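You operate a simulated robot arm through the tools that you are given. There is no shell and no other tool.

The job below is to be done with a simulated robot arm. You get a single attempt, and the scene is never put back.

Task
Put things in order on the top of the film bench. At the end: the brown pad stands where the green pad stood; the green pad stands where the cream job card (marked "Next") stood; the cream job card is on the mill print on a cream board; the blue memory card from the top of the film bench is on the grey wide yellow-label box; whatever was shut is shut again. Leave all else as you found it, and nothing knocked over.

The check looks at the end state, three seconds after you hand in, the way a careful person would. Anything else that was tipped, shoved, dropped, spilled or broken makes it a failure.

Robot
A 6-joint arm with a two-finger parallel gripper, fixed in place. Base frame: the origin is on the floor under the middle of its stand, x ahead of it, y to its left, z up; the work surface is at about z = 800. Units: mm, degrees, N and s.
With the tool pointing down near the work surface it reaches from about 340 to 760 mm from the base axis. Its first joint turns from -66.0 to 66.0 degrees. Payload 2.45 kg.
The tool frame sits at the grasp point between the pads (the TCP): z along the fingers, y along the line on which they close. The tips reach 24 mm beyond it. The gripper opens to 68 mm. The fingers are 17 mm wide and 10 mm thick; the gripper's body (40 by 70 mm) begins 41 mm behind the TCP.
Orientation is that of the tool frame in the base frame, as a unit quaternion [w, x, y, z]. With the fingers straight down and closing along the base's y, the tool's x points along the base's -x, its y along +y and its z along -z.

Tools
- The arm moves only by the tool move_arm. Its argument "targets" is a list of rows, each a list of 3 entries, a list of its own where there are three numbers: the shift along the tool's x, y, z in mm, then the turn, a rotation vector about the tool's x, y, z in degrees, then the gripper command, from -1 (shut) to 1 (fully open), values between in proportion. In form: [[[dx, dy, dz], [rx, ry, rz], jaw], ...]. A call has 1 to 20 rows; each row is the pose to reach, as a shift and turn from the pose commanded when the call began, along the tool's axes at that moment. Rows are played at 5 a second. More than 50 mm and 8.6 degrees between two rows, or a gripper value outside its range, and nothing of the call is played. Where a pose cannot be reached the arm comes as near as it can. A force on the tool above 40 N (or 10 N above the force at the start of the call, whichever is more), or a blocked arm, ends the call early, and 0.2 s more pass. The fingers move at their own pace (about 108 mm/s each) and stop on an object; they squeeze with about 22 N. The grip force told is the motor's: it shows also when the fingers shut on nothing. Time passes only in rows, and 0.2 s behind the last, so rows that repeat a pose let the fingers close. The reply holds the time, the measured pose of the TCP, the force on the tool along the base axes, the opening and the grip force, in the units named above and with some noise, with the torque about the TCP (base axes, N m) and any sound that the robot's microphone picked up.
- Cameras (640 x 400 px; columns grow to the right, rows downward): "scene" is fixed at [170.2, 416.5, 1459.3]; the picture's right is [-0.73, -0.68, 0.00], its down [-0.42, 0.45, -0.79] and it looks along [0.53, -0.58, -0.62] (base axes); focal length 308 px, centre (320, 200). "wrist" rides on the gripper at [84, 11, -75] in the tool frame; the picture's right is [-0.13, 0.99, 0.00], its down [-0.60, -0.08, -0.79] and it looks along [-0.79, -0.10, 0.61] (tool axes); focal length 251 px, centre (320, 200). There is no depth. A picture from a camera that has moved, and an enlarged one, comes with that camera's place and axes in the base frame and with its lens.
- snapshot(camera): a new picture of that camera. No time passes.
- inspect(camera, box): a new picture of the part [left, top, right, bottom] of that camera's present view, enlarged. No time passes.
- close_job(): hands the job in; it is judged then, once.

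Places have to be worked out from the pictures, the camera data and where the tool is seen. Open the gripper and draw the arm clear of the work before you hand the job in, unless the task says otherwise.

The tools are called after "Request:" as a command line: name --argument value ..., lists and objects as JSON in quotes. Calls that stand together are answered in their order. move_arm: Moves the arm, as the interface text tells. Its arguments: {"type":"object","properties":{"targets":{"type":"array","items":{"type":"array"}}},"required":["targets"]} The other tools are called the same way: snapshot (camera) takes a picture; inspect (camera, box) takes an enlarged picture of a part of a camera's view; close_job () hands the job in.

At the start:

```text
time_s: 0.0
eef_pos: [424.5, -28.5, 1141.3]
tool_rot: [0.0, 0.0, 1.0, 0.0]
force: [0.2, 0.3, -0.3]
moment: [0.03, 0.0, 0.0]
gripper_width: 68.0
grasp_force: 0.3
```

scene: 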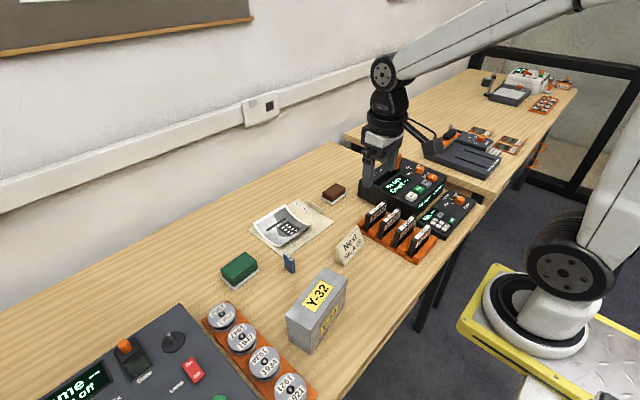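
wrist: 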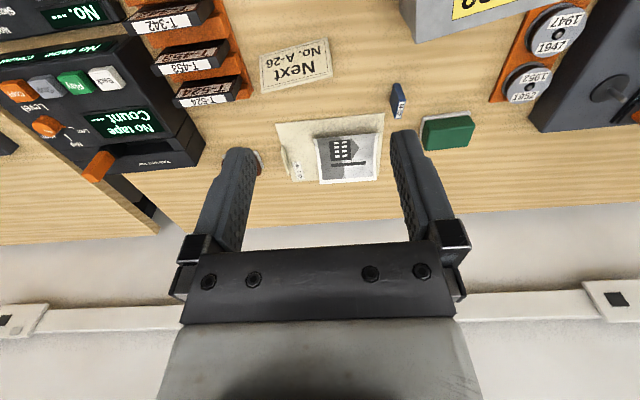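

I'll start with enlarged views of the bench, to work out where the objects are before I move anything.

Request:
inspect --camera "scene" --box '[200, 160, 460, 360]'

Request:
inspect --camera "wrist" --box '[160, 0, 580, 240]'

Request:
inspect --camera "scene" --box '[230, 180, 380, 290]'

```text
2.00 times, centred on (330, 260) of scene
camera zoom: at [170.2, 416.5, 1459.3], right [-0.73, -0.68, 0.0], down [-0.42, 0.45, -0.79], along [0.53, -0.58, -0.62], focal length 616 px, centre (300, 80)
```

zoom: 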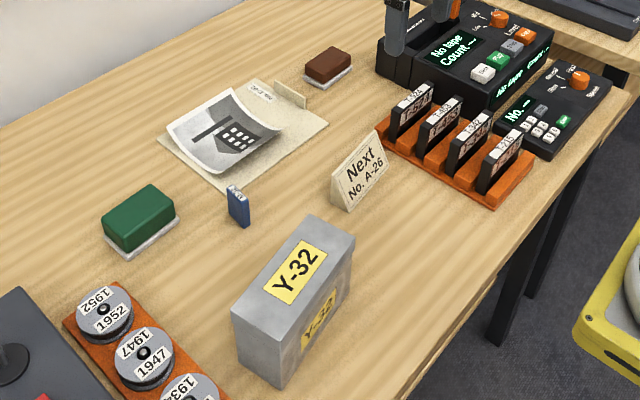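

```text
1.52 times, centred on (370, 120) of wrist
camera zoom: at [340.7, -19.9, 1216.4], right [0.13, 0.99, 0.0], down [0.6, -0.08, 0.79], along [0.79, -0.1, -0.61], focal length 383 px, centre (244, 322)
```

zoom: 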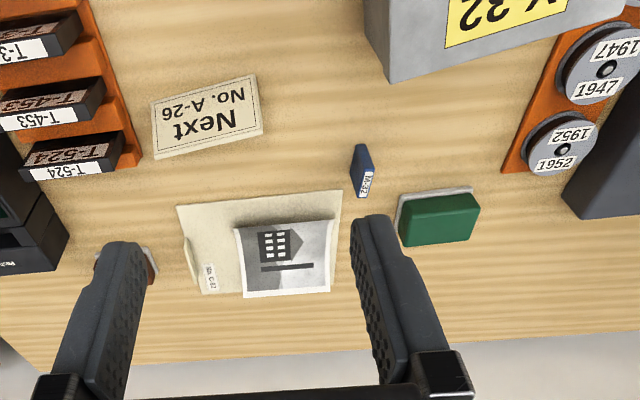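

```text
3.64 times, centred on (305, 235) of scene
camera zoom: at [170.2, 416.5, 1459.3], right [-0.73, -0.68, 0.0], down [-0.42, 0.45, -0.79], along [0.53, -0.58, -0.62], focal length 1120 px, centre (374, 73)
```

zoom: 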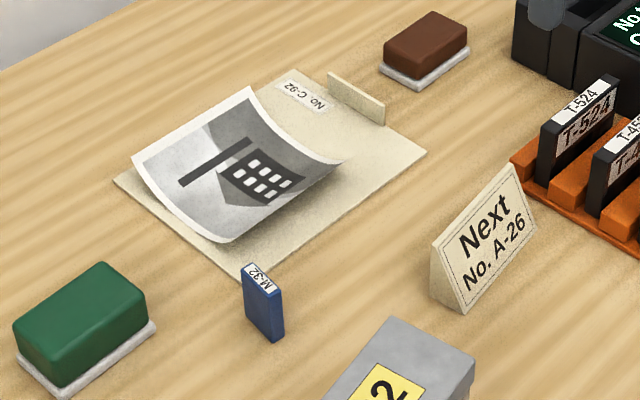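

The cream card looks like a wedge at about (508, -82), green pad about (675, 177), brown pad about (712, -246), blue card about (575, 85), and the grey box about 114 mm tall near (435, 133). I'll enlarge each one to tighten those numbers.

Request:
inspect --camera "scene" --box '[325, 215, 375, 275]'

Request:
inspect --camera "scene" --box '[270, 240, 310, 280]'

Request:
inspect --camera "scene" --box '[245, 190, 340, 260]'

Request:
inspect --camera "scene" --box '[270, 260, 360, 360]'

Request:
inspect --camera "scene" --box '[310, 170, 380, 215]'

Request:
inspect --camera "scene" --box '[210, 240, 270, 300]'

```text
6.67 times, centred on (350, 245) of scene
camera zoom: at [170.2, 416.5, 1459.3], right [-0.73, -0.68, 0.0], down [-0.42, 0.45, -0.79], along [0.53, -0.58, -0.62], focal length 2054 px, centre (120, -100)
```

zoom: 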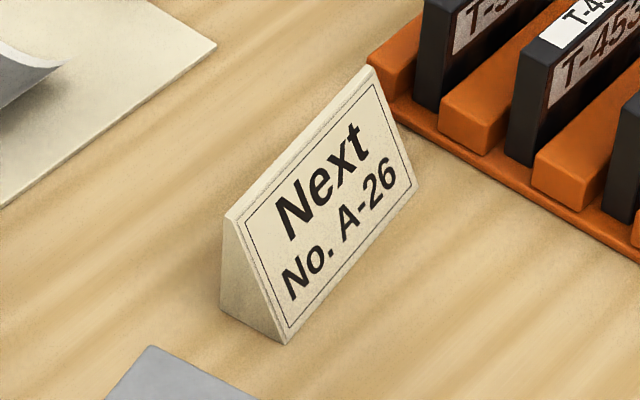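

```text
10.00 times, centred on (290, 260) of scene
camera zoom: at [170.2, 416.5, 1459.3], right [-0.73, -0.68, 0.0], down [-0.42, 0.45, -0.79], along [0.53, -0.58, -0.62], focal length 3080 px, centre (620, -400)
```

zoom: 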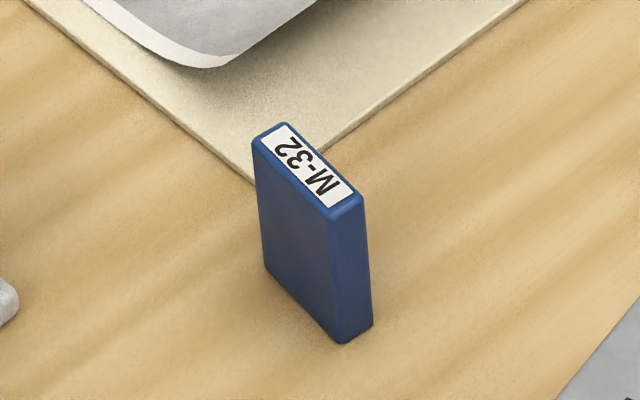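

```text
5.71 times, centred on (292, 225) of scene
camera zoom: at [170.2, 416.5, 1459.3], right [-0.73, -0.68, 0.0], down [-0.42, 0.45, -0.79], along [0.53, -0.58, -0.62], focal length 1760 px, centre (477, 57)
```

zoom: 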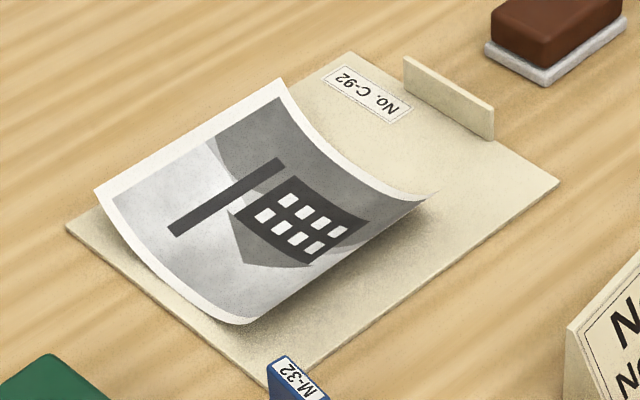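

```text
4.00 times, centred on (315, 310) of scene
camera zoom: at [170.2, 416.5, 1459.3], right [-0.73, -0.68, 0.0], down [-0.42, 0.45, -0.79], along [0.53, -0.58, -0.62], focal length 1232 px, centre (340, -240)
```

zoom: 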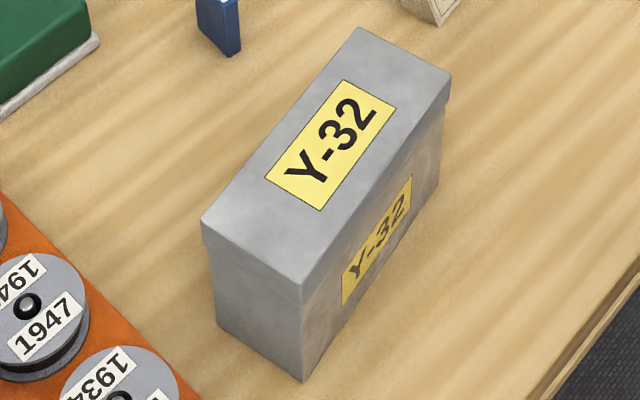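

```text
8.89 times, centred on (345, 192) of scene
camera zoom: at [170.2, 416.5, 1459.3], right [-0.73, -0.68, 0.0], down [-0.42, 0.45, -0.79], along [0.53, -0.58, -0.62], focal length 2738 px, centre (98, 267)
```

zoom: 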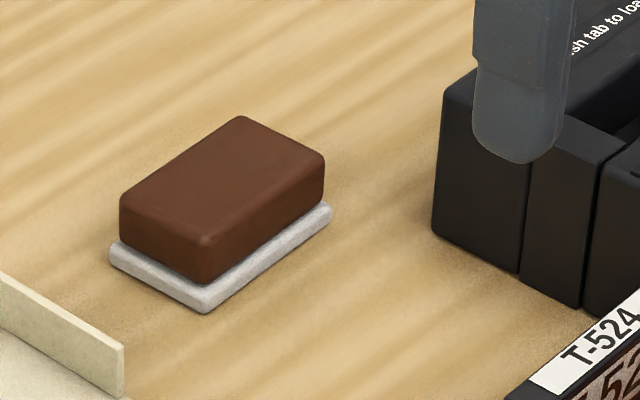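

```text
6.67 times, centred on (240, 270) of scene
camera zoom: at [170.2, 416.5, 1459.3], right [-0.73, -0.68, 0.0], down [-0.42, 0.45, -0.79], along [0.53, -0.58, -0.62], focal length 2054 px, centre (853, -267)
```

zoom: 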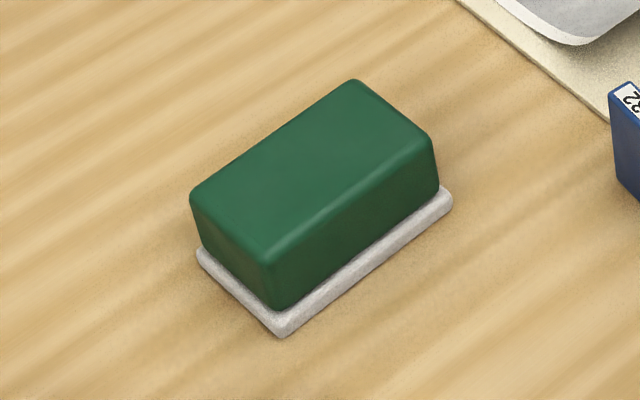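

The card is a wedge with a near-vertical back face. Its base runs from about (489, -28) to (501, -136), it is about 30 mm deep and 58 mm high, and it is yawed about 6.5°. I'll turn the gripper 90° so it closes along x and come down above the card for a second view.

Request:
move_arm --targets '[[[-7, -4.5, 16], [0, 0, 7.5], 1], [[-14, -9, 32], [0, 0, 15], 1], [[-21, -13.4, 48], [0, 0, 22.5], 1], [[-28, -17.8, 64], [0, 0, 30], 1], [[-35, -22.3, 80], [0, 0, 37.5], 1], [[-42, -26.8, 96], [0, 0, 45], 1], [[-49, -31.2, 112], [0, 0, 52.5], 1], [[-56, -35.7, 128], [0, 0, 60], 1], [[-63, -40.1, 144], [0, 0, 67.5], 1], [[-70, -44.6, 160], [0, 0, 75], 1], [[-77, -49, 176], [0, 0, 82.5], 1], [[-83.5, -53.5, 191], [0, 0, 90], 1], [[-83.5, -53.5, 191], [0, 0, 90], 1]]'

```text
time_s: 2.8
eef_pos: [508.6, -81.7, 950.1]
tool_rot: [0.0, 0.707, 0.707, -0.001]
force: [0.3, 0.4, 0.1]
moment: [0.03, 0.01, 0.03]
gripper_width: 67.9
grasp_force: 0.1
```

The arm is at (508.6, -81.7, 950) and closes along x. Next I'll look through the wrist and scene cameras.

Request:
snapshot --camera "wrist"

Request:
snapshot --camera "scene"

```text
taken
camera wrist: at [520.5, 0.3, 1025.0], right [0.99, -0.13, 0.0], down [-0.08, -0.6, 0.79], along [-0.1, -0.79, -0.61], focal length 251 px, centre (320, 200)
```

wrist: 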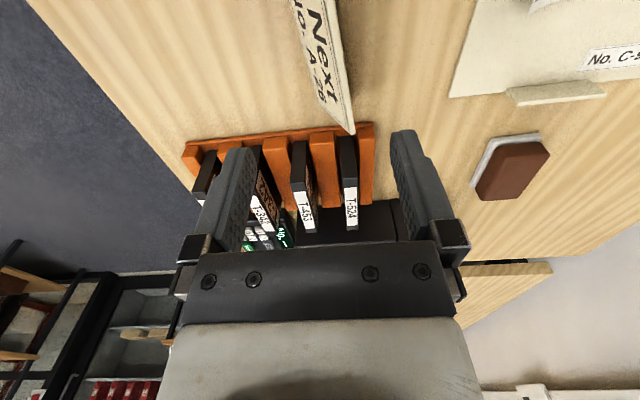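

```text
taken
```

scene: 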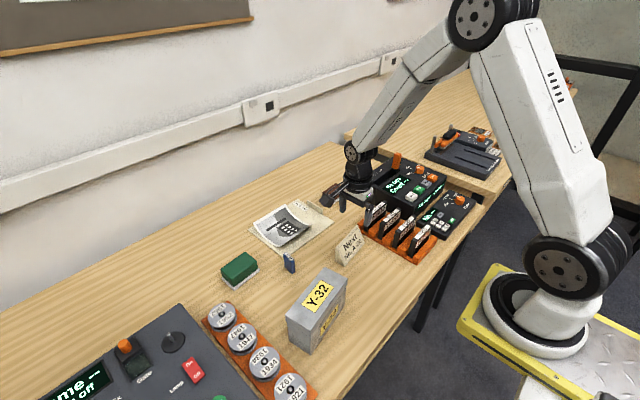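

The gripper clears everything here, but the card is at the edge of the wrist view. I'll move toward +y so the wrist camera looks straight at the card and print.

Request:
move_arm --targets '[[[30, 10, -15], [0, 0, 0], 1], [[60, 20, -30], [0, 0, 0], 1], [[90, 30, -40], [0, 0, 0], 1], [[120, 40, -50], [0, 0, 0], 1], [[150, 50, -50], [0, 0, 0], 1], [[170, 60, -50], [0, 0, 0], 1], [[170, 60, -50], [0, 0, 0], 1]]'

Request:
snapshot --camera "wrist"

Request:
inspect --camera "wrist" --box '[220, 20, 480, 180]'

```text
time_s: 4.4
eef_pos: [567.7, 89.0, 1001.0]
tool_rot: [0.001, 0.707, 0.707, 0.0]
force: [1.1, 0.0, -0.7]
moment: [-0.01, -0.03, 0.03]
gripper_width: 67.8
grasp_force: 0.0
```

```text
taken
camera wrist: at [579.2, 170.9, 1075.7], right [0.99, -0.13, 0.0], down [-0.08, -0.6, 0.79], along [-0.1, -0.79, -0.61], focal length 251 px, centre (320, 200)
```

wrist: 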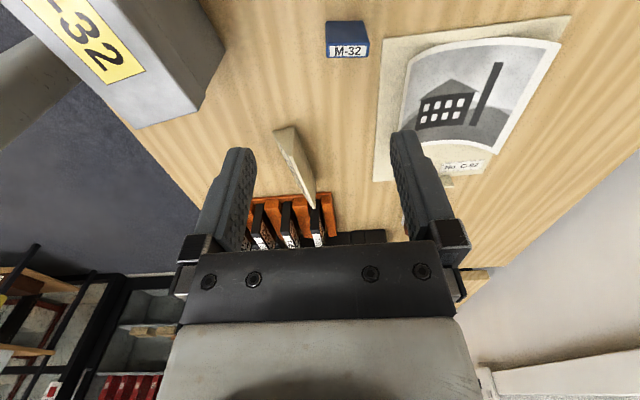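

```text
2.46 times, centred on (350, 100) of wrist
camera zoom: at [579.2, 170.9, 1075.7], right [0.99, -0.13, 0.0], down [-0.08, -0.6, 0.79], along [-0.1, -0.79, -0.61], focal length 619 px, centre (246, 446)
```

zoom: 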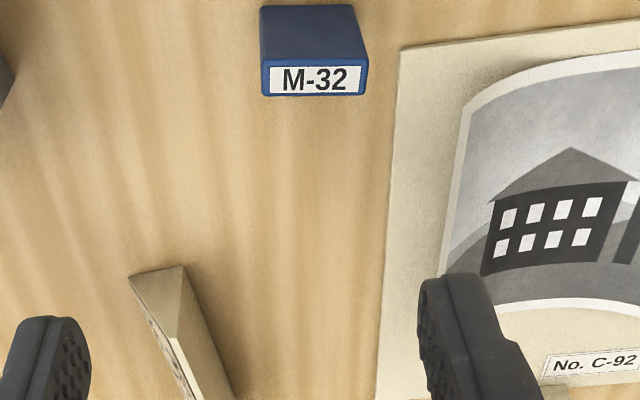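

The two views agree. The card's base centre is about (510.6, -80), with yaw about 7° and its vertical back on the +x side. The blue card is about (591, 80), 34 × 10 × 52 mm, and the box top is about z 904 centred near (430, 140). I'll move above the card with the jaws aligned to it.

Request:
move_arm --targets '[[[-34, -11, 20], [0, 0, -1.4], 1], [[-68, -22, 40], [0, 0, -2.8], 1], [[-102, -33, 60], [0, 0, -4.2], 1], [[-136, -44, 80], [0, 0, -5.6], 1], [[-168, -55, 100], [0, 0, -7], 1], [[-168, -55, 100], [0, 0, -7], 1]]'

Request:
snapshot --camera "wrist"

Request:
inspect --camera "scene" --box '[310, 180, 410, 280]'

```text
time_s: 5.8
eef_pos: [511.7, -83.5, 900.3]
tool_rot: [0.0, 0.662, 0.75, 0.0]
force: [-0.3, -0.1, -0.5]
moment: [-0.02, -0.01, 0.02]
gripper_width: 68.2
grasp_force: 0.1
```

```text
taken
camera wrist: at [512.1, 0.4, 974.7], right [1.0, -0.01, 0.0], down [0.0, -0.61, 0.79], along [-0.01, -0.79, -0.61], focal length 251 px, centre (320, 200)
```

wrist: 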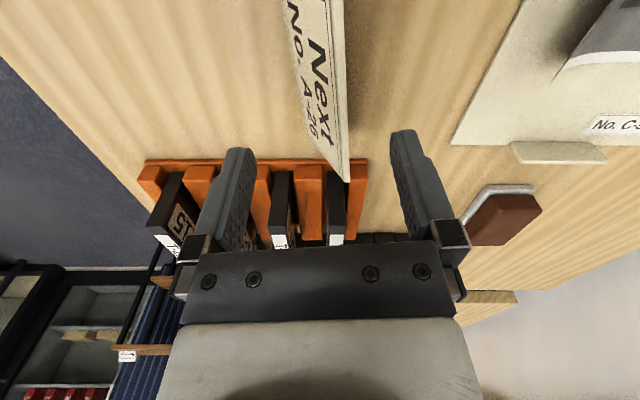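

```text
4.00 times, centred on (360, 230) of scene
camera zoom: at [170.2, 416.5, 1459.3], right [-0.73, -0.68, 0.0], down [-0.42, 0.45, -0.79], along [0.53, -0.58, -0.62], focal length 1232 px, centre (160, 80)
```

zoom: 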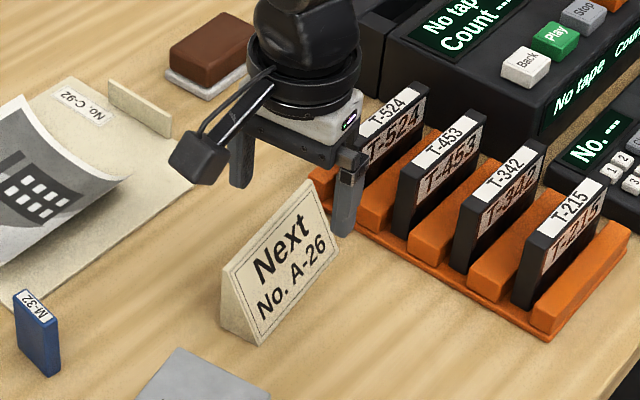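

The jaws straddle the card line. The measured y is about 3 mm off what I commanded, so I'll hold still briefly to see whether the reading settles before descending.

Request:
move_arm --targets '[[[0, 0, 0], [0, 0, 0], 1], [[0, 0, 0], [0, 0, 0], 1], [[0, 0, 0], [0, 0, 0], 1]]'

Request:
snapshot --camera "wrist"

```text
time_s: 6.6
eef_pos: [510.5, -82.5, 901.0]
tool_rot: [0.001, 0.663, 0.749, 0.001]
force: [0.3, 0.7, 0.0]
moment: [0.02, -0.03, 0.03]
gripper_width: 68.0
grasp_force: 0.1
```

```text
taken
camera wrist: at [512.4, 0.7, 974.9], right [1.0, -0.01, 0.0], down [0.0, -0.61, 0.79], along [-0.01, -0.79, -0.61], focal length 251 px, centre (320, 200)
```

wrist: 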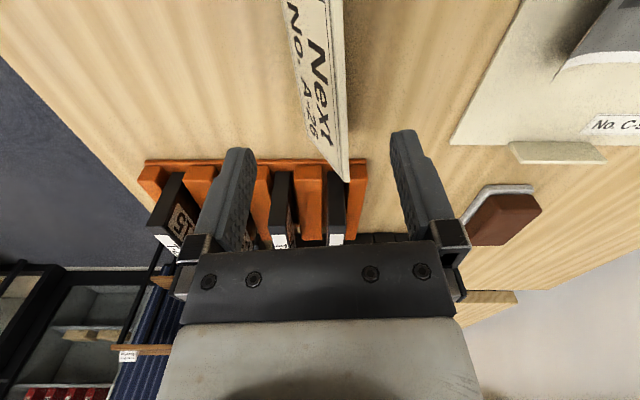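

Readings settle near (511.5, -83, 900.5) with about 1 mm of noise. The card's back face at this y is about x 525, so its middle at fingertip height is about x 512 and the jaws are centred. I'll descend to TCP z about 835, which puts the tips about 11 mm above the bench.

Request:
move_arm --targets '[[[0, 0, 15], [0, 0, 0], 1], [[0, 0, 30], [0, 0, 0], 1], [[0, 0, 45], [0, 0, 0], 1], [[0, 0, 57], [0, 0, 0], 1], [[0, 0, 65], [0, 0, 0], 1], [[0, 0, 65], [0, 0, 0], 1]]'

Request:
snapshot --camera "wrist"

Request:
inspect --camera "scene" --box '[310, 190, 400, 280]'

```text
time_s: 8.0
eef_pos: [513.1, -81.1, 835.5]
tool_rot: [0.0, 0.662, 0.749, 0.0]
force: [0.4, -0.2, -0.1]
moment: [0.0, -0.01, -0.03]
gripper_width: 68.0
grasp_force: 0.0
```

```text
taken
camera wrist: at [513.1, 2.8, 910.5], right [1.0, -0.01, 0.0], down [0.0, -0.61, 0.79], along [-0.01, -0.79, -0.61], focal length 251 px, centre (320, 200)
```

wrist: 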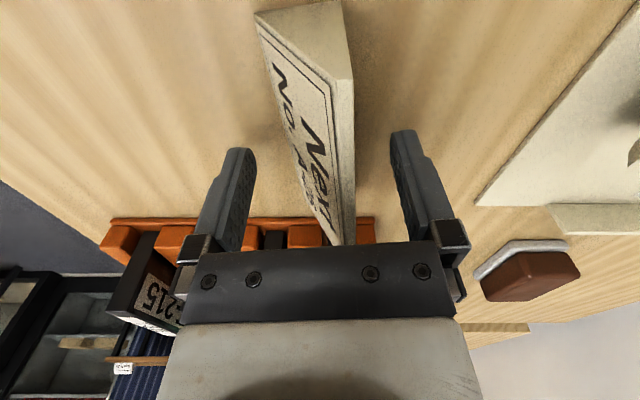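

```text
4.44 times, centred on (355, 235) of scene
camera zoom: at [170.2, 416.5, 1459.3], right [-0.73, -0.68, 0.0], down [-0.42, 0.45, -0.79], along [0.53, -0.58, -0.62], focal length 1369 px, centre (164, 44)
```

zoom: 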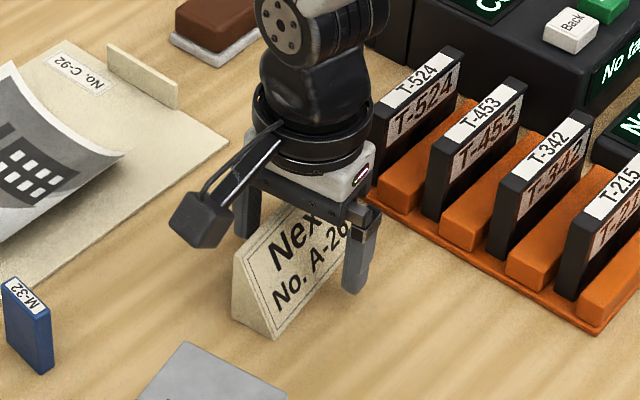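

Both fingers straddle the card evenly and the tips are clear of the bench. I'll close on the card here and read the grip.

Request:
move_arm --targets '[[[0, 0, 0], [0, 0, 0], 0], [[0, 0, 0], [0, 0, 0], -0.5], [[0, 0, 0], [0, 0, 0], -1], [[0, 0, 0], [0, 0, 0], -1], [[0, 0, 0], [0, 0, 0], -1]]'

Request:
snapshot --camera "wrist"

Request:
inspect --camera "scene" --box '[310, 190, 400, 280]'

```text
time_s: 9.2
eef_pos: [512.9, -81.7, 835.2]
tool_rot: [-0.001, 0.663, 0.749, 0.0]
force: [-0.4, -0.7, 5.3]
moment: [-0.02, 0.09, -0.02]
gripper_width: 24.0
grasp_force: 21.8
```

```text
taken
camera wrist: at [513.2, 2.8, 910.8], right [1.0, -0.01, 0.0], down [-0.01, -0.61, 0.79], along [-0.01, -0.79, -0.61], focal length 251 px, centre (320, 200)
```

wrist: 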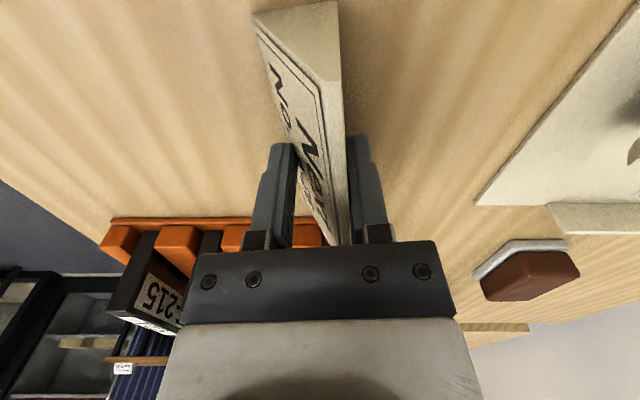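

```text
4.44 times, centred on (355, 235) of scene
camera zoom: at [170.1, 416.6, 1459.3], right [-0.73, -0.68, 0.0], down [-0.42, 0.45, -0.79], along [0.53, -0.58, -0.62], focal length 1369 px, centre (164, 44)
```

zoom: 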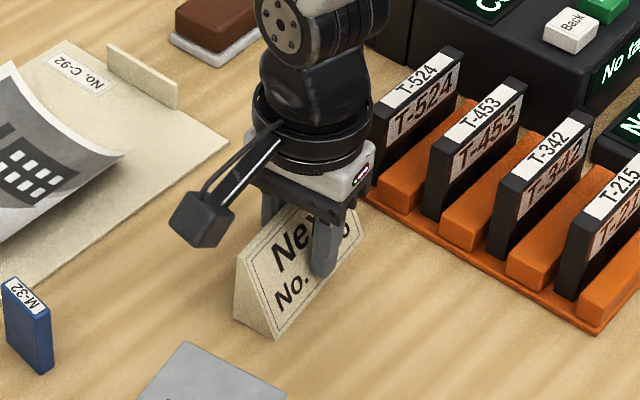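

The gripper holds the card at 24 mm opening with about 22 N. I'll lift it 12 mm and check that it comes up level without slipping.

Request:
move_arm --targets '[[[0, 0, -3], [0, 0, 0], -1], [[0, 0, -7], [0, 0, 0], -1], [[0, 0, -12], [0, 0, 0], -1], [[0, 0, -12], [0, 0, 0], -1], [[0, 0, -12], [0, 0, 0], -1]]'

Request:
inspect --camera "scene" --box '[310, 190, 400, 280]'

Request:
snapshot --camera "wrist"

```text
time_s: 10.4
eef_pos: [512.3, -80.5, 847.6]
tool_rot: [0.0, 0.663, 0.749, 0.0]
force: [0.2, 0.2, -0.8]
moment: [0.06, 0.01, -0.03]
gripper_width: 23.8
grasp_force: 22.3
```

```text
4.44 times, centred on (355, 235) of scene
camera zoom: at [170.2, 416.5, 1459.3], right [-0.73, -0.68, 0.0], down [-0.42, 0.45, -0.79], along [0.53, -0.58, -0.62], focal length 1369 px, centre (164, 44)
```

zoom: 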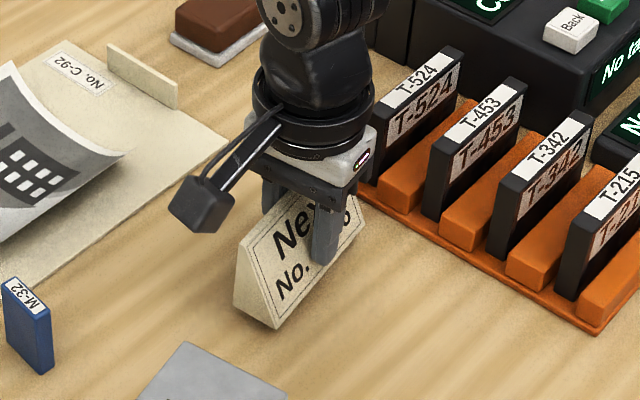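

```text
taken
camera wrist: at [513.8, 2.6, 921.9], right [1.0, -0.01, 0.0], down [0.0, -0.61, 0.79], along [-0.01, -0.79, -0.61], focal length 251 px, centre (320, 200)
```

wrist: 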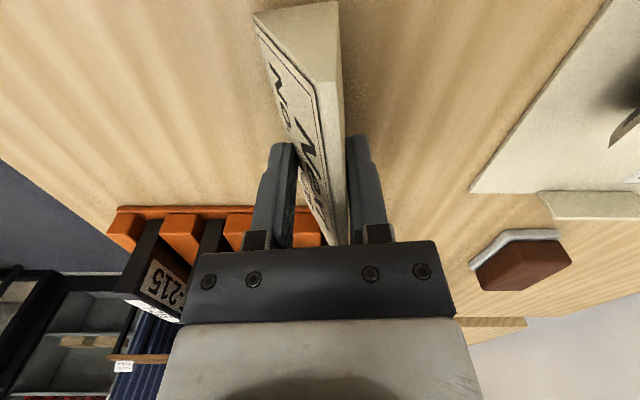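

The card is up, level and held firmly. I'll raise it to about z 932 and carry it over the middle of the print's trough at about (714, -11), squaring it to the print on the way.

Request:
move_arm --targets '[[[0, 0, -20], [0, 0, 0], -1], [[0, 0, -42], [0, 0, 0], -1], [[0, 0, -64], [0, 0, 0], -1], [[0, 0, -85], [0, 0, 0], -1], [[4.4, 21, -85], [0, 0, 0.7], -1], [[8.8, 42, -85], [0, 0, 1.4], -1], [[13.3, 63, -85], [0, 0, 2.1], -1], [[17.7, 84, -85], [0, 0, 2.8], -1], [[22.1, 105, -85], [0, 0, 3.5], -1], [[26.5, 126, -85], [0, 0, 4.2], -1], [[30.9, 147, -85], [0, 0, 4.9], -1], [[35.4, 168, -85], [0, 0, 5.6], -1], [[39.8, 189, -85], [0, 0, 6.3], -1], [[44.2, 210.4, -85], [0, 0, 7], -1], [[44.2, 210.4, -85], [0, 0, 7], -1], [[44.2, 210.4, -85], [0, 0, 7], -1]]'

Request:
snapshot --camera "wrist"

Request:
inspect --camera "scene" --box '[230, 150, 350, 270]'

```text
time_s: 13.8
eef_pos: [715.4, -11.5, 932.0]
tool_rot: [0.0, 0.707, 0.707, 0.0]
force: [-0.3, 0.8, -0.2]
moment: [-0.01, 0.01, 0.0]
gripper_width: 23.4
grasp_force: 21.8
```

```text
taken
camera wrist: at [727.5, 71.7, 1006.5], right [0.99, -0.13, 0.0], down [-0.08, -0.6, 0.79], along [-0.1, -0.79, -0.61], focal length 251 px, centre (320, 200)
```

wrist: 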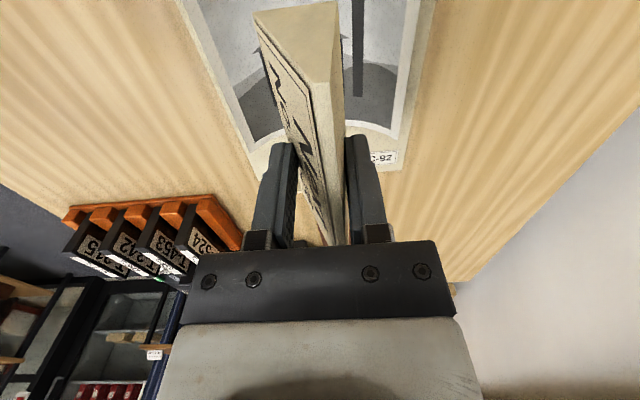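

```text
3.33 times, centred on (290, 210) of scene
camera zoom: at [170.2, 416.6, 1459.3], right [-0.73, -0.68, 0.0], down [-0.42, 0.45, -0.79], along [0.53, -0.58, -0.62], focal length 1027 px, centre (420, 167)
```

zoom: 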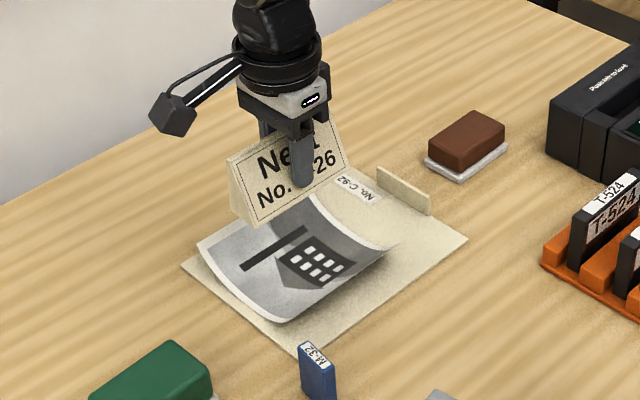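

The card hangs level above the print, whose mid-line I read as x about 716. I'll shift 2 mm in +x and lower to TCP z about 852, which leaves about 10 mm above the print, then look again.

Request:
move_arm --targets '[[[0, 2, 16], [0, 0, 0], -1], [[0, 2, 32], [0, 0, 0], -1], [[0, 2, 48], [0, 0, 0], -1], [[0, 2, 62], [0, 0, 0], -1], [[0, 2, 74], [0, 0, 0], -1], [[0, 2, 80], [0, 0, 0], -1], [[0, 2, 80], [0, 0, 0], -1], [[0, 2, 80], [0, 0, 0], -1]]'

Request:
snapshot --camera "wrist"

Request:
inspect --camera "scene" --box '[240, 170, 340, 270]'

```text
time_s: 15.6
eef_pos: [718.8, -10.8, 853.3]
tool_rot: [0.0, 0.707, 0.707, 0.0]
force: [0.3, -0.1, 0.7]
moment: [-0.01, 0.02, 0.04]
gripper_width: 23.3
grasp_force: 21.6
```

```text
taken
camera wrist: at [728.7, 72.2, 927.6], right [0.99, -0.13, 0.0], down [-0.08, -0.6, 0.79], along [-0.1, -0.79, -0.61], focal length 251 px, centre (320, 200)
```

wrist: 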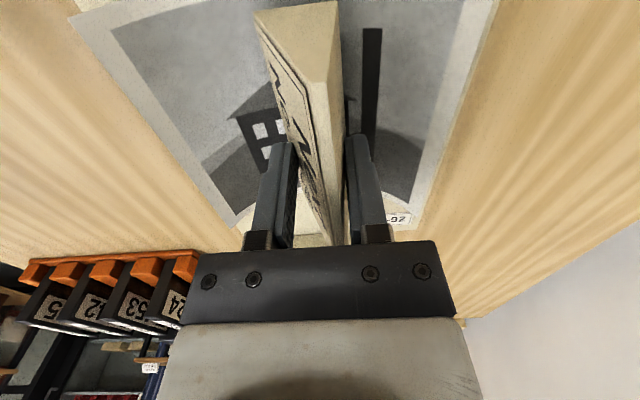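

```text
4.00 times, centred on (290, 220) of scene
camera zoom: at [170.2, 416.5, 1459.3], right [-0.73, -0.68, 0.0], down [-0.42, 0.45, -0.79], along [0.53, -0.58, -0.62], focal length 1232 px, centre (440, 120)
```

zoom: 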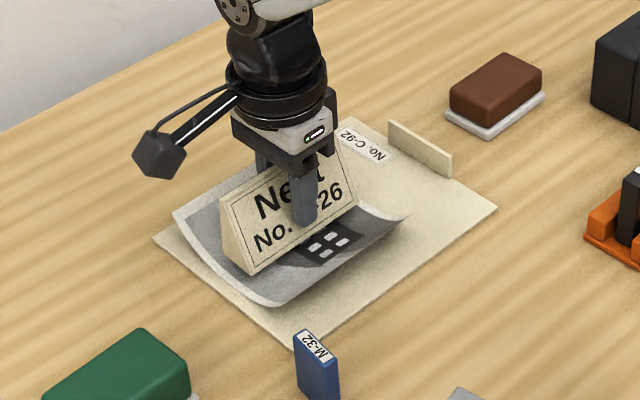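

The card is centred over the trough with both curled edges well outside the fingers. I'll go down slowly, 2 mm per row, and watch for contact force.

Request:
move_arm --targets '[[[0, 0, 2], [0, 0, 0], -1], [[0, 0, 4], [0, 0, 0], -1], [[0, 0, 6], [0, 0, 0], -1], [[0, 0, 8], [0, 0, 0], -1], [[0, 0, 8], [0, 0, 0], -1]]'

Request:
inspect --camera "scene" --box '[250, 190, 320, 260]'

```text
time_s: 16.8
eef_pos: [717.1, -11.7, 845.3]
tool_rot: [0.0, 0.707, 0.707, 0.0]
force: [0.0, -0.6, -0.7]
moment: [-0.02, 0.0, -0.01]
gripper_width: 23.2
grasp_force: 22.0
```

```text
5.71 times, centred on (285, 225) of scene
camera zoom: at [170.2, 416.5, 1459.3], right [-0.73, -0.68, 0.0], down [-0.42, 0.45, -0.79], along [0.53, -0.58, -0.62], focal length 1760 px, centre (520, 57)
```

zoom: 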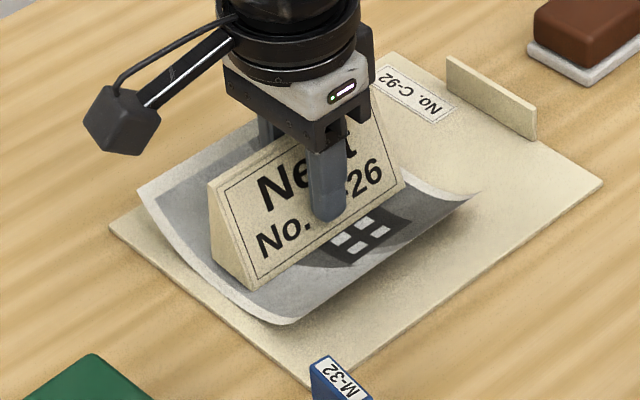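

There's no contact yet at TCP z 845, and the card has crept down about 2 mm in the grip, so its base is near z 808. I'll continue in 1 mm steps.

Request:
move_arm --targets '[[[0, 0, 1], [0, 0, 0], -1], [[0, 0, 2], [0, 0, 0], -1], [[0, 0, 3], [0, 0, 0], -1], [[0, 0, 3], [0, 0, 0], -1]]'

```text
time_s: 17.8
eef_pos: [719.0, -11.8, 842.4]
tool_rot: [0.001, 0.707, 0.707, 0.0]
force: [-0.4, 0.8, 6.9]
moment: [-0.06, 0.18, 0.01]
gripper_width: 23.1
grasp_force: 21.7
```

Contact registers at 6.9 N upward at TCP z 842.4. I'll check how the card sits before releasing it.

Request:
inspect --camera "scene" --box '[250, 190, 320, 260]'

Request:
snapshot --camera "wrist"

```text
5.71 times, centred on (285, 225) of scene
camera zoom: at [170.0, 416.6, 1459.3], right [-0.73, -0.68, 0.0], down [-0.42, 0.45, -0.79], along [0.53, -0.58, -0.62], focal length 1760 px, centre (520, 57)
```

zoom: 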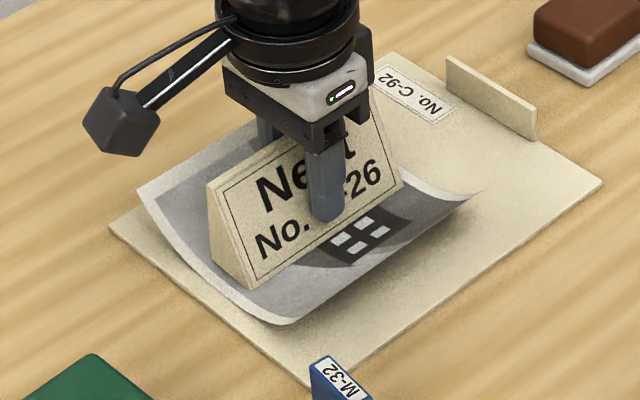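

```text
taken
camera wrist: at [730.1, 71.4, 917.3], right [0.99, -0.13, 0.0], down [-0.08, -0.6, 0.79], along [-0.1, -0.79, -0.61], focal length 251 px, centre (320, 200)
```

wrist: 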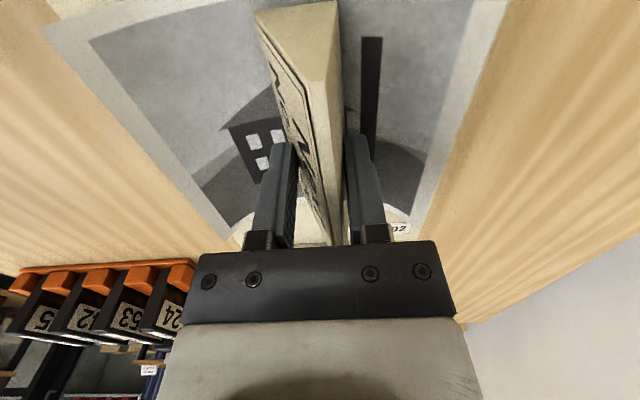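

The card stands square on the print. I'll open the jaws gradually to about 37 mm only, so the fingers stay off the curled edges.

Request:
move_arm --targets '[[[0, 0, 0], [0, 0, 0], -0.28], [[0, 0, 0], [0, 0, 0], -0.2], [[0, 0, 0], [0, 0, 0], -0.1], [[0, 0, 0], [0, 0, 0], 0.0], [[0, 0, 0], [0, 0, 0], 0.1], [[0, 0, 0], [0, 0, 0], 0.1]]'

Request:
inspect --camera "scene" --box '[250, 190, 320, 260]'

Request:
snapshot --camera "wrist"

```text
time_s: 19.2
eef_pos: [719.0, -11.1, 841.2]
tool_rot: [0.0, 0.707, 0.707, 0.0]
force: [0.3, -0.1, 0.4]
moment: [0.0, 0.01, -0.07]
gripper_width: 37.3
grasp_force: 0.0
```

```text
5.71 times, centred on (285, 225) of scene
camera zoom: at [170.2, 416.5, 1459.3], right [-0.73, -0.68, 0.0], down [-0.42, 0.45, -0.79], along [0.53, -0.58, -0.62], focal length 1760 px, centre (520, 57)
```

zoom: 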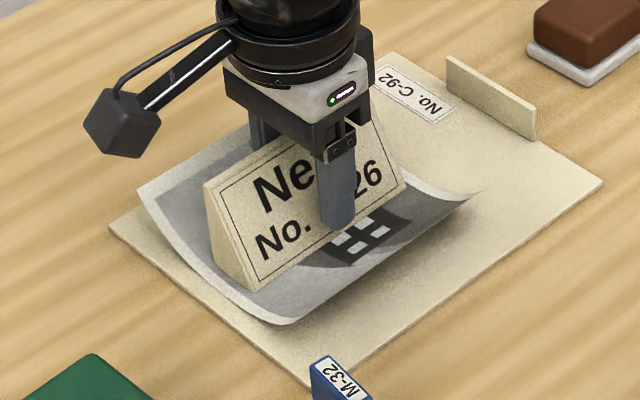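

```text
taken
camera wrist: at [729.8, 71.4, 916.5], right [0.99, -0.13, 0.0], down [-0.08, -0.6, 0.79], along [-0.1, -0.79, -0.61], focal length 251 px, centre (320, 200)
```

wrist: 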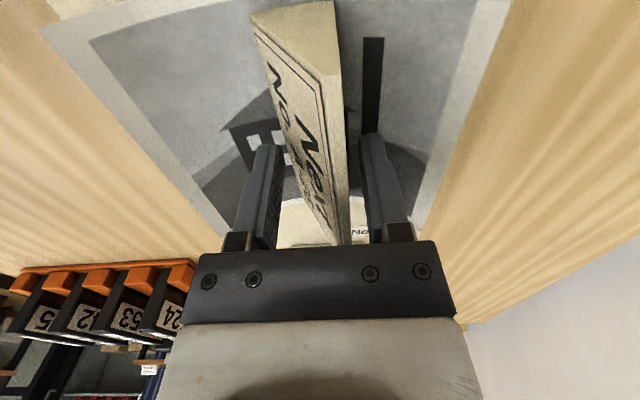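

The card stands on its own after the release. I'll raise the gripper straight up, clear of it.

Request:
move_arm --targets '[[[0, 0, -8], [0, 0, 0], 0.1], [[0, 0, -18], [0, 0, 0], 0.1], [[0, 0, -32], [0, 0, 0], 0.1], [[0, 0, -50], [0, 0, 0], 0.1], [[0, 0, -75], [0, 0, 0], 0.1], [[0, 0, -100], [0, 0, 0], 1], [[0, 0, -120], [0, 0, 0], 1], [[0, 0, -120], [0, 0, 0], 1]]'

Request:
inspect --camera "scene" --box '[240, 180, 330, 270]'

Request:
snapshot --camera "wrist"

```text
time_s: 21.0
eef_pos: [716.4, -11.8, 962.9]
tool_rot: [0.001, 0.708, 0.707, 0.0]
force: [0.6, 0.1, 0.5]
moment: [0.01, 0.02, 0.01]
gripper_width: 68.2
grasp_force: 0.1
```

```text
4.44 times, centred on (285, 225) of scene
camera zoom: at [170.2, 416.5, 1459.3], right [-0.73, -0.68, 0.0], down [-0.42, 0.45, -0.79], along [0.53, -0.58, -0.62], focal length 1369 px, centre (476, 89)
```

zoom: 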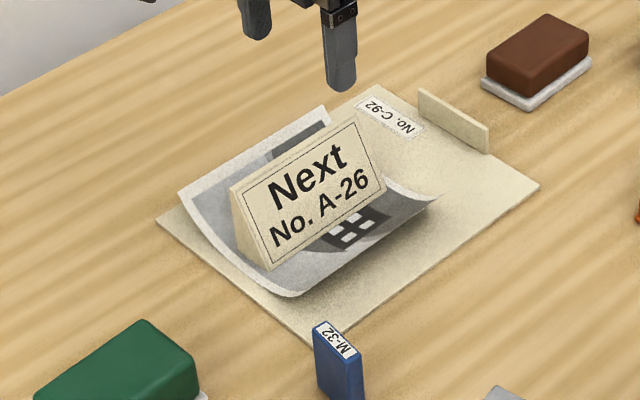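

```text
taken
camera wrist: at [728.4, 69.9, 1037.0], right [0.99, -0.13, 0.0], down [-0.08, -0.6, 0.79], along [-0.1, -0.79, -0.61], focal length 251 px, centre (320, 200)
```

wrist: 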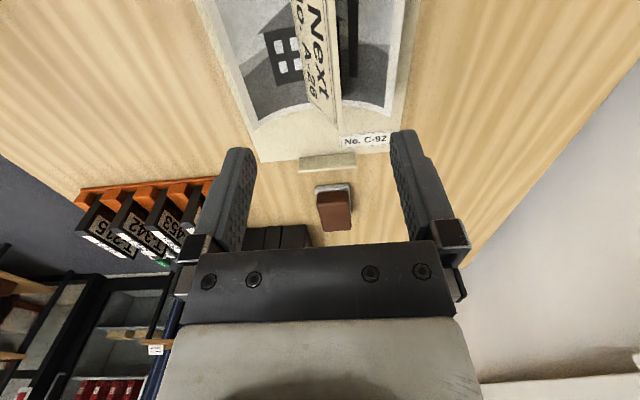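

The card stands upright on the print and nothing else moved. Next is the green pad: I'll move above it at about (673, 178).

Request:
move_arm --targets '[[[32, -7.5, 0], [0, 0, 0], 1], [[64, -15, 0], [0, 0, 0], 1], [[96, -22.5, 5], [0, 0, 0], 1], [[128, -30, 20], [0, 0, 0], 1], [[160, -38, 40], [0, 0, 0], 1], [[189, -45, 61], [0, 0, 0], 1], [[189, -45, 61], [0, 0, 0], 1], [[189, -45, 61], [0, 0, 0], 1]]'

Request:
snapshot --camera "wrist"

Request:
inspect --camera "scene" --box '[200, 200, 300, 300]'

```text
time_s: 22.8
eef_pos: [673.6, 177.8, 901.1]
tool_rot: [0.0, 0.707, 0.707, 0.0]
force: [-0.3, 0.0, 0.0]
moment: [0.02, 0.02, 0.01]
gripper_width: 68.1
grasp_force: 0.1
```

```text
taken
camera wrist: at [685.8, 260.3, 976.2], right [0.99, -0.13, 0.0], down [-0.08, -0.6, 0.79], along [-0.1, -0.79, -0.61], focal length 251 px, centre (320, 200)
```

wrist: 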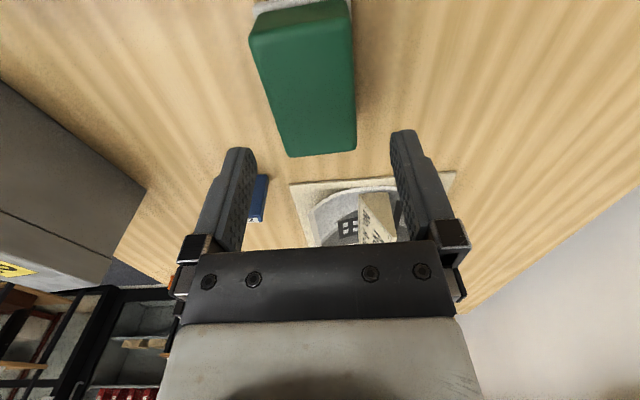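

```text
4.00 times, centred on (250, 250) of scene
camera zoom: at [170.2, 416.6, 1459.3], right [-0.73, -0.68, 0.0], down [-0.42, 0.45, -0.79], along [0.53, -0.58, -0.62], focal length 1232 px, centre (600, 0)
```

zoom: 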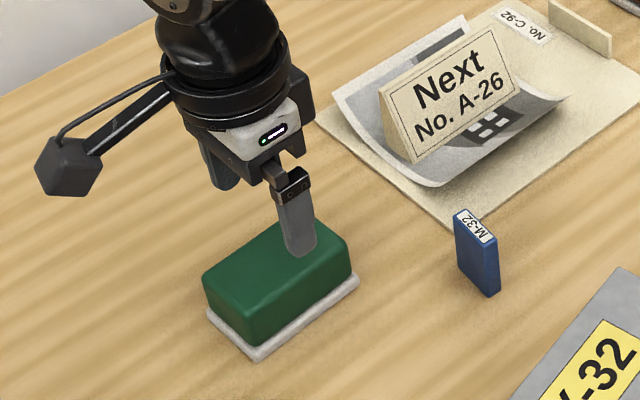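

The wrist view puts the green block at x about 648–696, centre about (672, 178), and z about 840 on top. The jaws straddle it with 6 mm or more on each side. I'll descend to TCP z 836 and stop there to check before closing.

Request:
move_arm --targets '[[[0, -1, 15], [0, 0, 0], 1], [[0, -1, 30], [0, 0, 0], 1], [[0, -1, 45], [0, 0, 0], 1], [[0, -1, 57], [0, 0, 0], 1], [[0, -1, 65], [0, 0, 0], 1], [[0, -1, 65], [0, 0, 0], 1]]'

Request:
snapshot --camera "wrist"

Request:
inspect --camera "scene" --box '[200, 220, 280, 300]'

```text
time_s: 24.2
eef_pos: [673.0, 176.6, 833.6]
tool_rot: [0.0, 0.707, 0.707, 0.0]
force: [-0.3, 0.4, -0.5]
moment: [-0.01, 0.04, -0.02]
gripper_width: 67.8
grasp_force: 0.0
```

```text
taken
camera wrist: at [684.3, 259.8, 908.9], right [0.99, -0.13, 0.0], down [-0.08, -0.6, 0.79], along [-0.1, -0.79, -0.61], focal length 251 px, centre (320, 200)
```

wrist: 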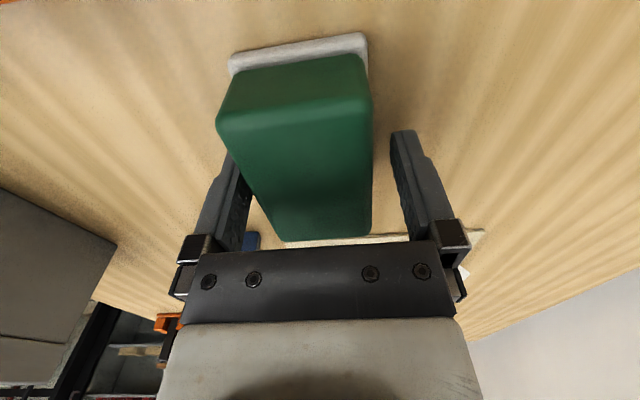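

```text
5.00 times, centred on (240, 260) of scene
camera zoom: at [170.2, 416.5, 1459.3], right [-0.73, -0.68, 0.0], down [-0.42, 0.45, -0.79], along [0.53, -0.58, -0.62], focal length 1540 px, centre (720, -100)
```

zoom: 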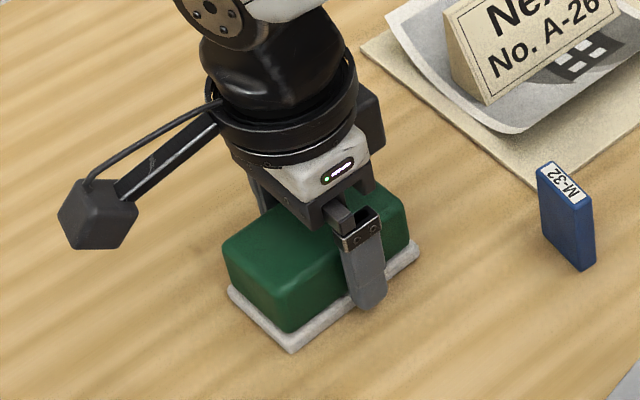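

Both fingers are beside the block. The tips at z about 810 are close to the white rim, so I'll raise 3 mm to bear on the green block itself, then close.

Request:
move_arm --targets '[[[0, 0, -3], [0, 0, 0], 1], [[0, 0, -3], [0, 0, 0], 0.7], [[0, 0, -3], [0, 0, 0], 0.4], [[0, 0, -3], [0, 0, 0], -1], [[0, 0, -3], [0, 0, 0], -1], [[0, 0, -3], [0, 0, 0], -1]]'

Request:
inspect --camera "scene" --box '[200, 220, 280, 300]'

Request:
snapshot --camera "wrist"

```text
time_s: 25.6
eef_pos: [672.7, 176.0, 838.9]
tool_rot: [-0.001, 0.707, 0.707, 0.001]
force: [-0.7, 0.1, -0.6]
moment: [-0.02, -0.02, 0.01]
gripper_width: 50.6
grasp_force: 21.8
```

```text
5.00 times, centred on (240, 260) of scene
camera zoom: at [170.2, 416.6, 1459.3], right [-0.73, -0.68, 0.0], down [-0.42, 0.45, -0.79], along [0.53, -0.58, -0.62], focal length 1540 px, centre (720, -100)
```

zoom: 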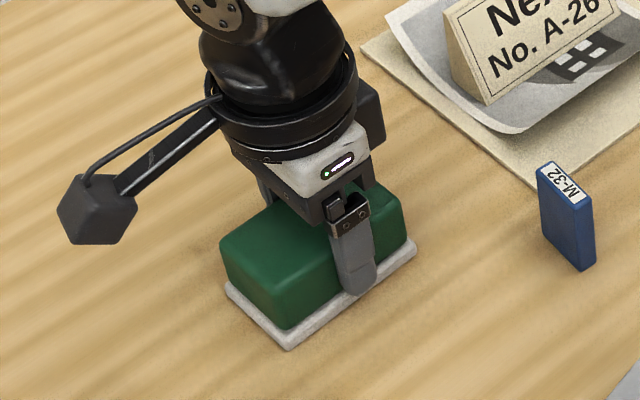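

```text
taken
camera wrist: at [683.8, 259.5, 912.4], right [0.99, -0.13, 0.0], down [-0.08, -0.6, 0.79], along [-0.1, -0.79, -0.61], focal length 251 px, centre (320, 200)
```

wrist: 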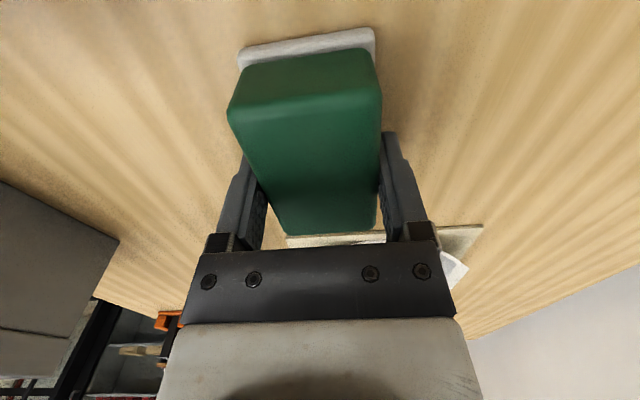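

The gripper holds the block at 50.6 mm with full force. I'll lift 10 mm to check that the white base comes up with it.

Request:
move_arm --targets '[[[0, 0, -3], [0, 0, 0], -1], [[0, 0, -6], [0, 0, 0], -1], [[0, 0, -10], [0, 0, 0], -1], [[0, 0, -10], [0, 0, 0], -1]]'

Request:
inspect --camera "scene" --box '[200, 220, 280, 300]'

```text
time_s: 26.6
eef_pos: [672.1, 177.4, 848.3]
tool_rot: [0.0, 0.707, 0.707, 0.0]
force: [0.4, -0.3, -0.6]
moment: [0.05, 0.02, 0.01]
gripper_width: 50.8
grasp_force: 22.9
```

```text
5.00 times, centred on (240, 260) of scene
camera zoom: at [170.2, 416.6, 1459.3], right [-0.73, -0.68, 0.0], down [-0.42, 0.45, -0.79], along [0.53, -0.58, -0.62], focal length 1540 px, centre (720, -100)
```

zoom: 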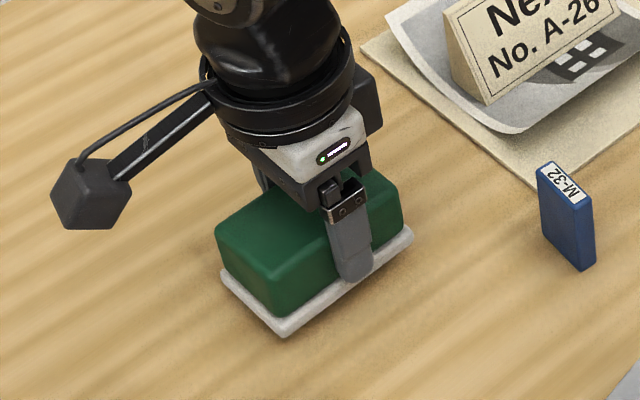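

The whole pad, base included, comes up level. I'll raise it to z about 950 and carry it to the card's old spot at (510.6, -80), turning 7° to match how the card stood.

Request:
move_arm --targets '[[[0, 0, -25], [0, 0, 0], -1], [[0, 0, -50], [0, 0, 0], -1], [[0, 0, -76], [0, 0, 0], -1], [[0, 0, -102], [0, 0, 0], -1], [[-21.6, -13.5, -102], [0, 0, -0.6], -1], [[-43.2, -27, -102], [0, 0, -1.2], -1], [[-64.8, -40.5, -102], [0, 0, -1.8], -1], [[-86.4, -54, -102], [0, 0, -2.4], -1], [[-108, -67.5, -102], [0, 0, -3], -1], [[-129.6, -81, -102], [0, 0, -3.6], -1], [[-151.2, -94.5, -102], [0, 0, -4.2], -1], [[-172.8, -108, -102], [0, 0, -4.8], -1], [[-194.4, -121.5, -102], [0, 0, -5.4], -1], [[-216, -135, -102], [0, 0, -6], -1], [[-237.6, -148.5, -102], [0, 0, -6.5], -1], [[-259, -162, -102], [0, 0, -7], -1], [[-259, -162, -102], [0, 0, -7], -1], [[-259, -162, -102], [0, 0, -7], -1]]'

Request:
snapshot --camera "scene"

Request:
snapshot --camera "wrist"

```text
time_s: 30.4
eef_pos: [509.6, -83.2, 950.0]
tool_rot: [0.0, 0.663, 0.749, 0.0]
force: [0.7, 0.0, 0.7]
moment: [0.01, 0.0, 0.03]
gripper_width: 50.5
grasp_force: 22.3
```

```text
taken
```

scene: 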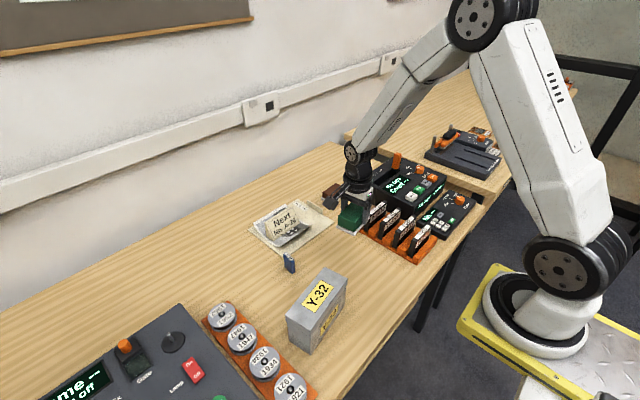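

```text
taken
camera wrist: at [510.4, 1.3, 1024.4], right [1.0, -0.01, 0.0], down [0.0, -0.61, 0.79], along [-0.01, -0.79, -0.61], focal length 251 px, centre (320, 200)
```

wrist: 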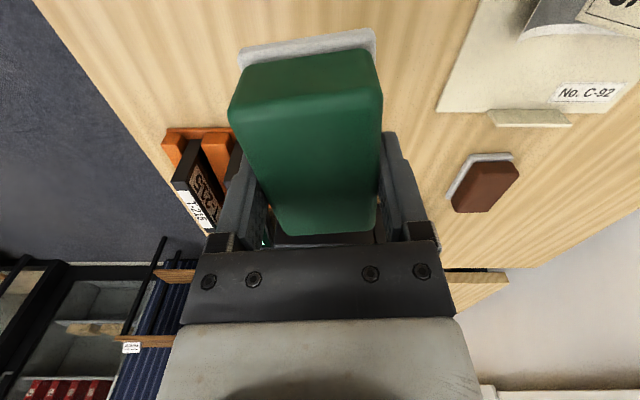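

The pad hangs over the card's old spot at (510, -83). I'll lower it to about 10 mm above the bench and check.

Request:
move_arm --targets '[[[1, 0, 20], [0, 0, 0], -1], [[1, 0, 40], [0, 0, 0], -1], [[1, 0, 60], [0, 0, 0], -1], [[1, 0, 80], [0, 0, 0], -1], [[1, 0, 95], [0, 0, 0], -1], [[1, 0, 102], [0, 0, 0], -1], [[1, 0, 102], [0, 0, 0], -1]]'

Request:
inspect --camera "scene" --box '[310, 190, 400, 280]'

```text
time_s: 32.0
eef_pos: [510.8, -80.1, 847.8]
tool_rot: [0.0, 0.663, 0.749, 0.0]
force: [-0.1, 0.4, -0.3]
moment: [0.0, -0.01, 0.02]
gripper_width: 50.4
grasp_force: 22.5
```

```text
4.44 times, centred on (355, 235) of scene
camera zoom: at [170.2, 416.5, 1459.3], right [-0.73, -0.68, 0.0], down [-0.42, 0.45, -0.79], along [0.53, -0.58, -0.62], focal length 1369 px, centre (164, 44)
```

zoom: 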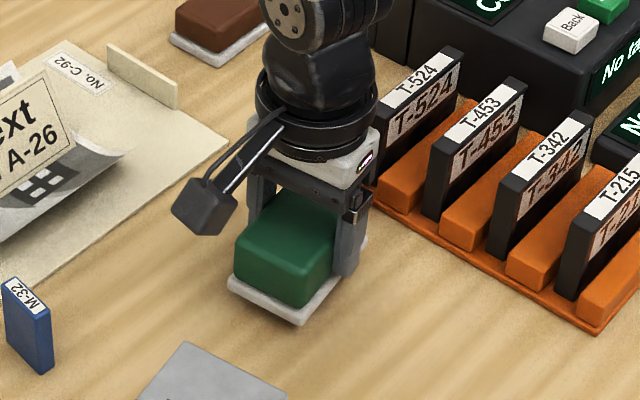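

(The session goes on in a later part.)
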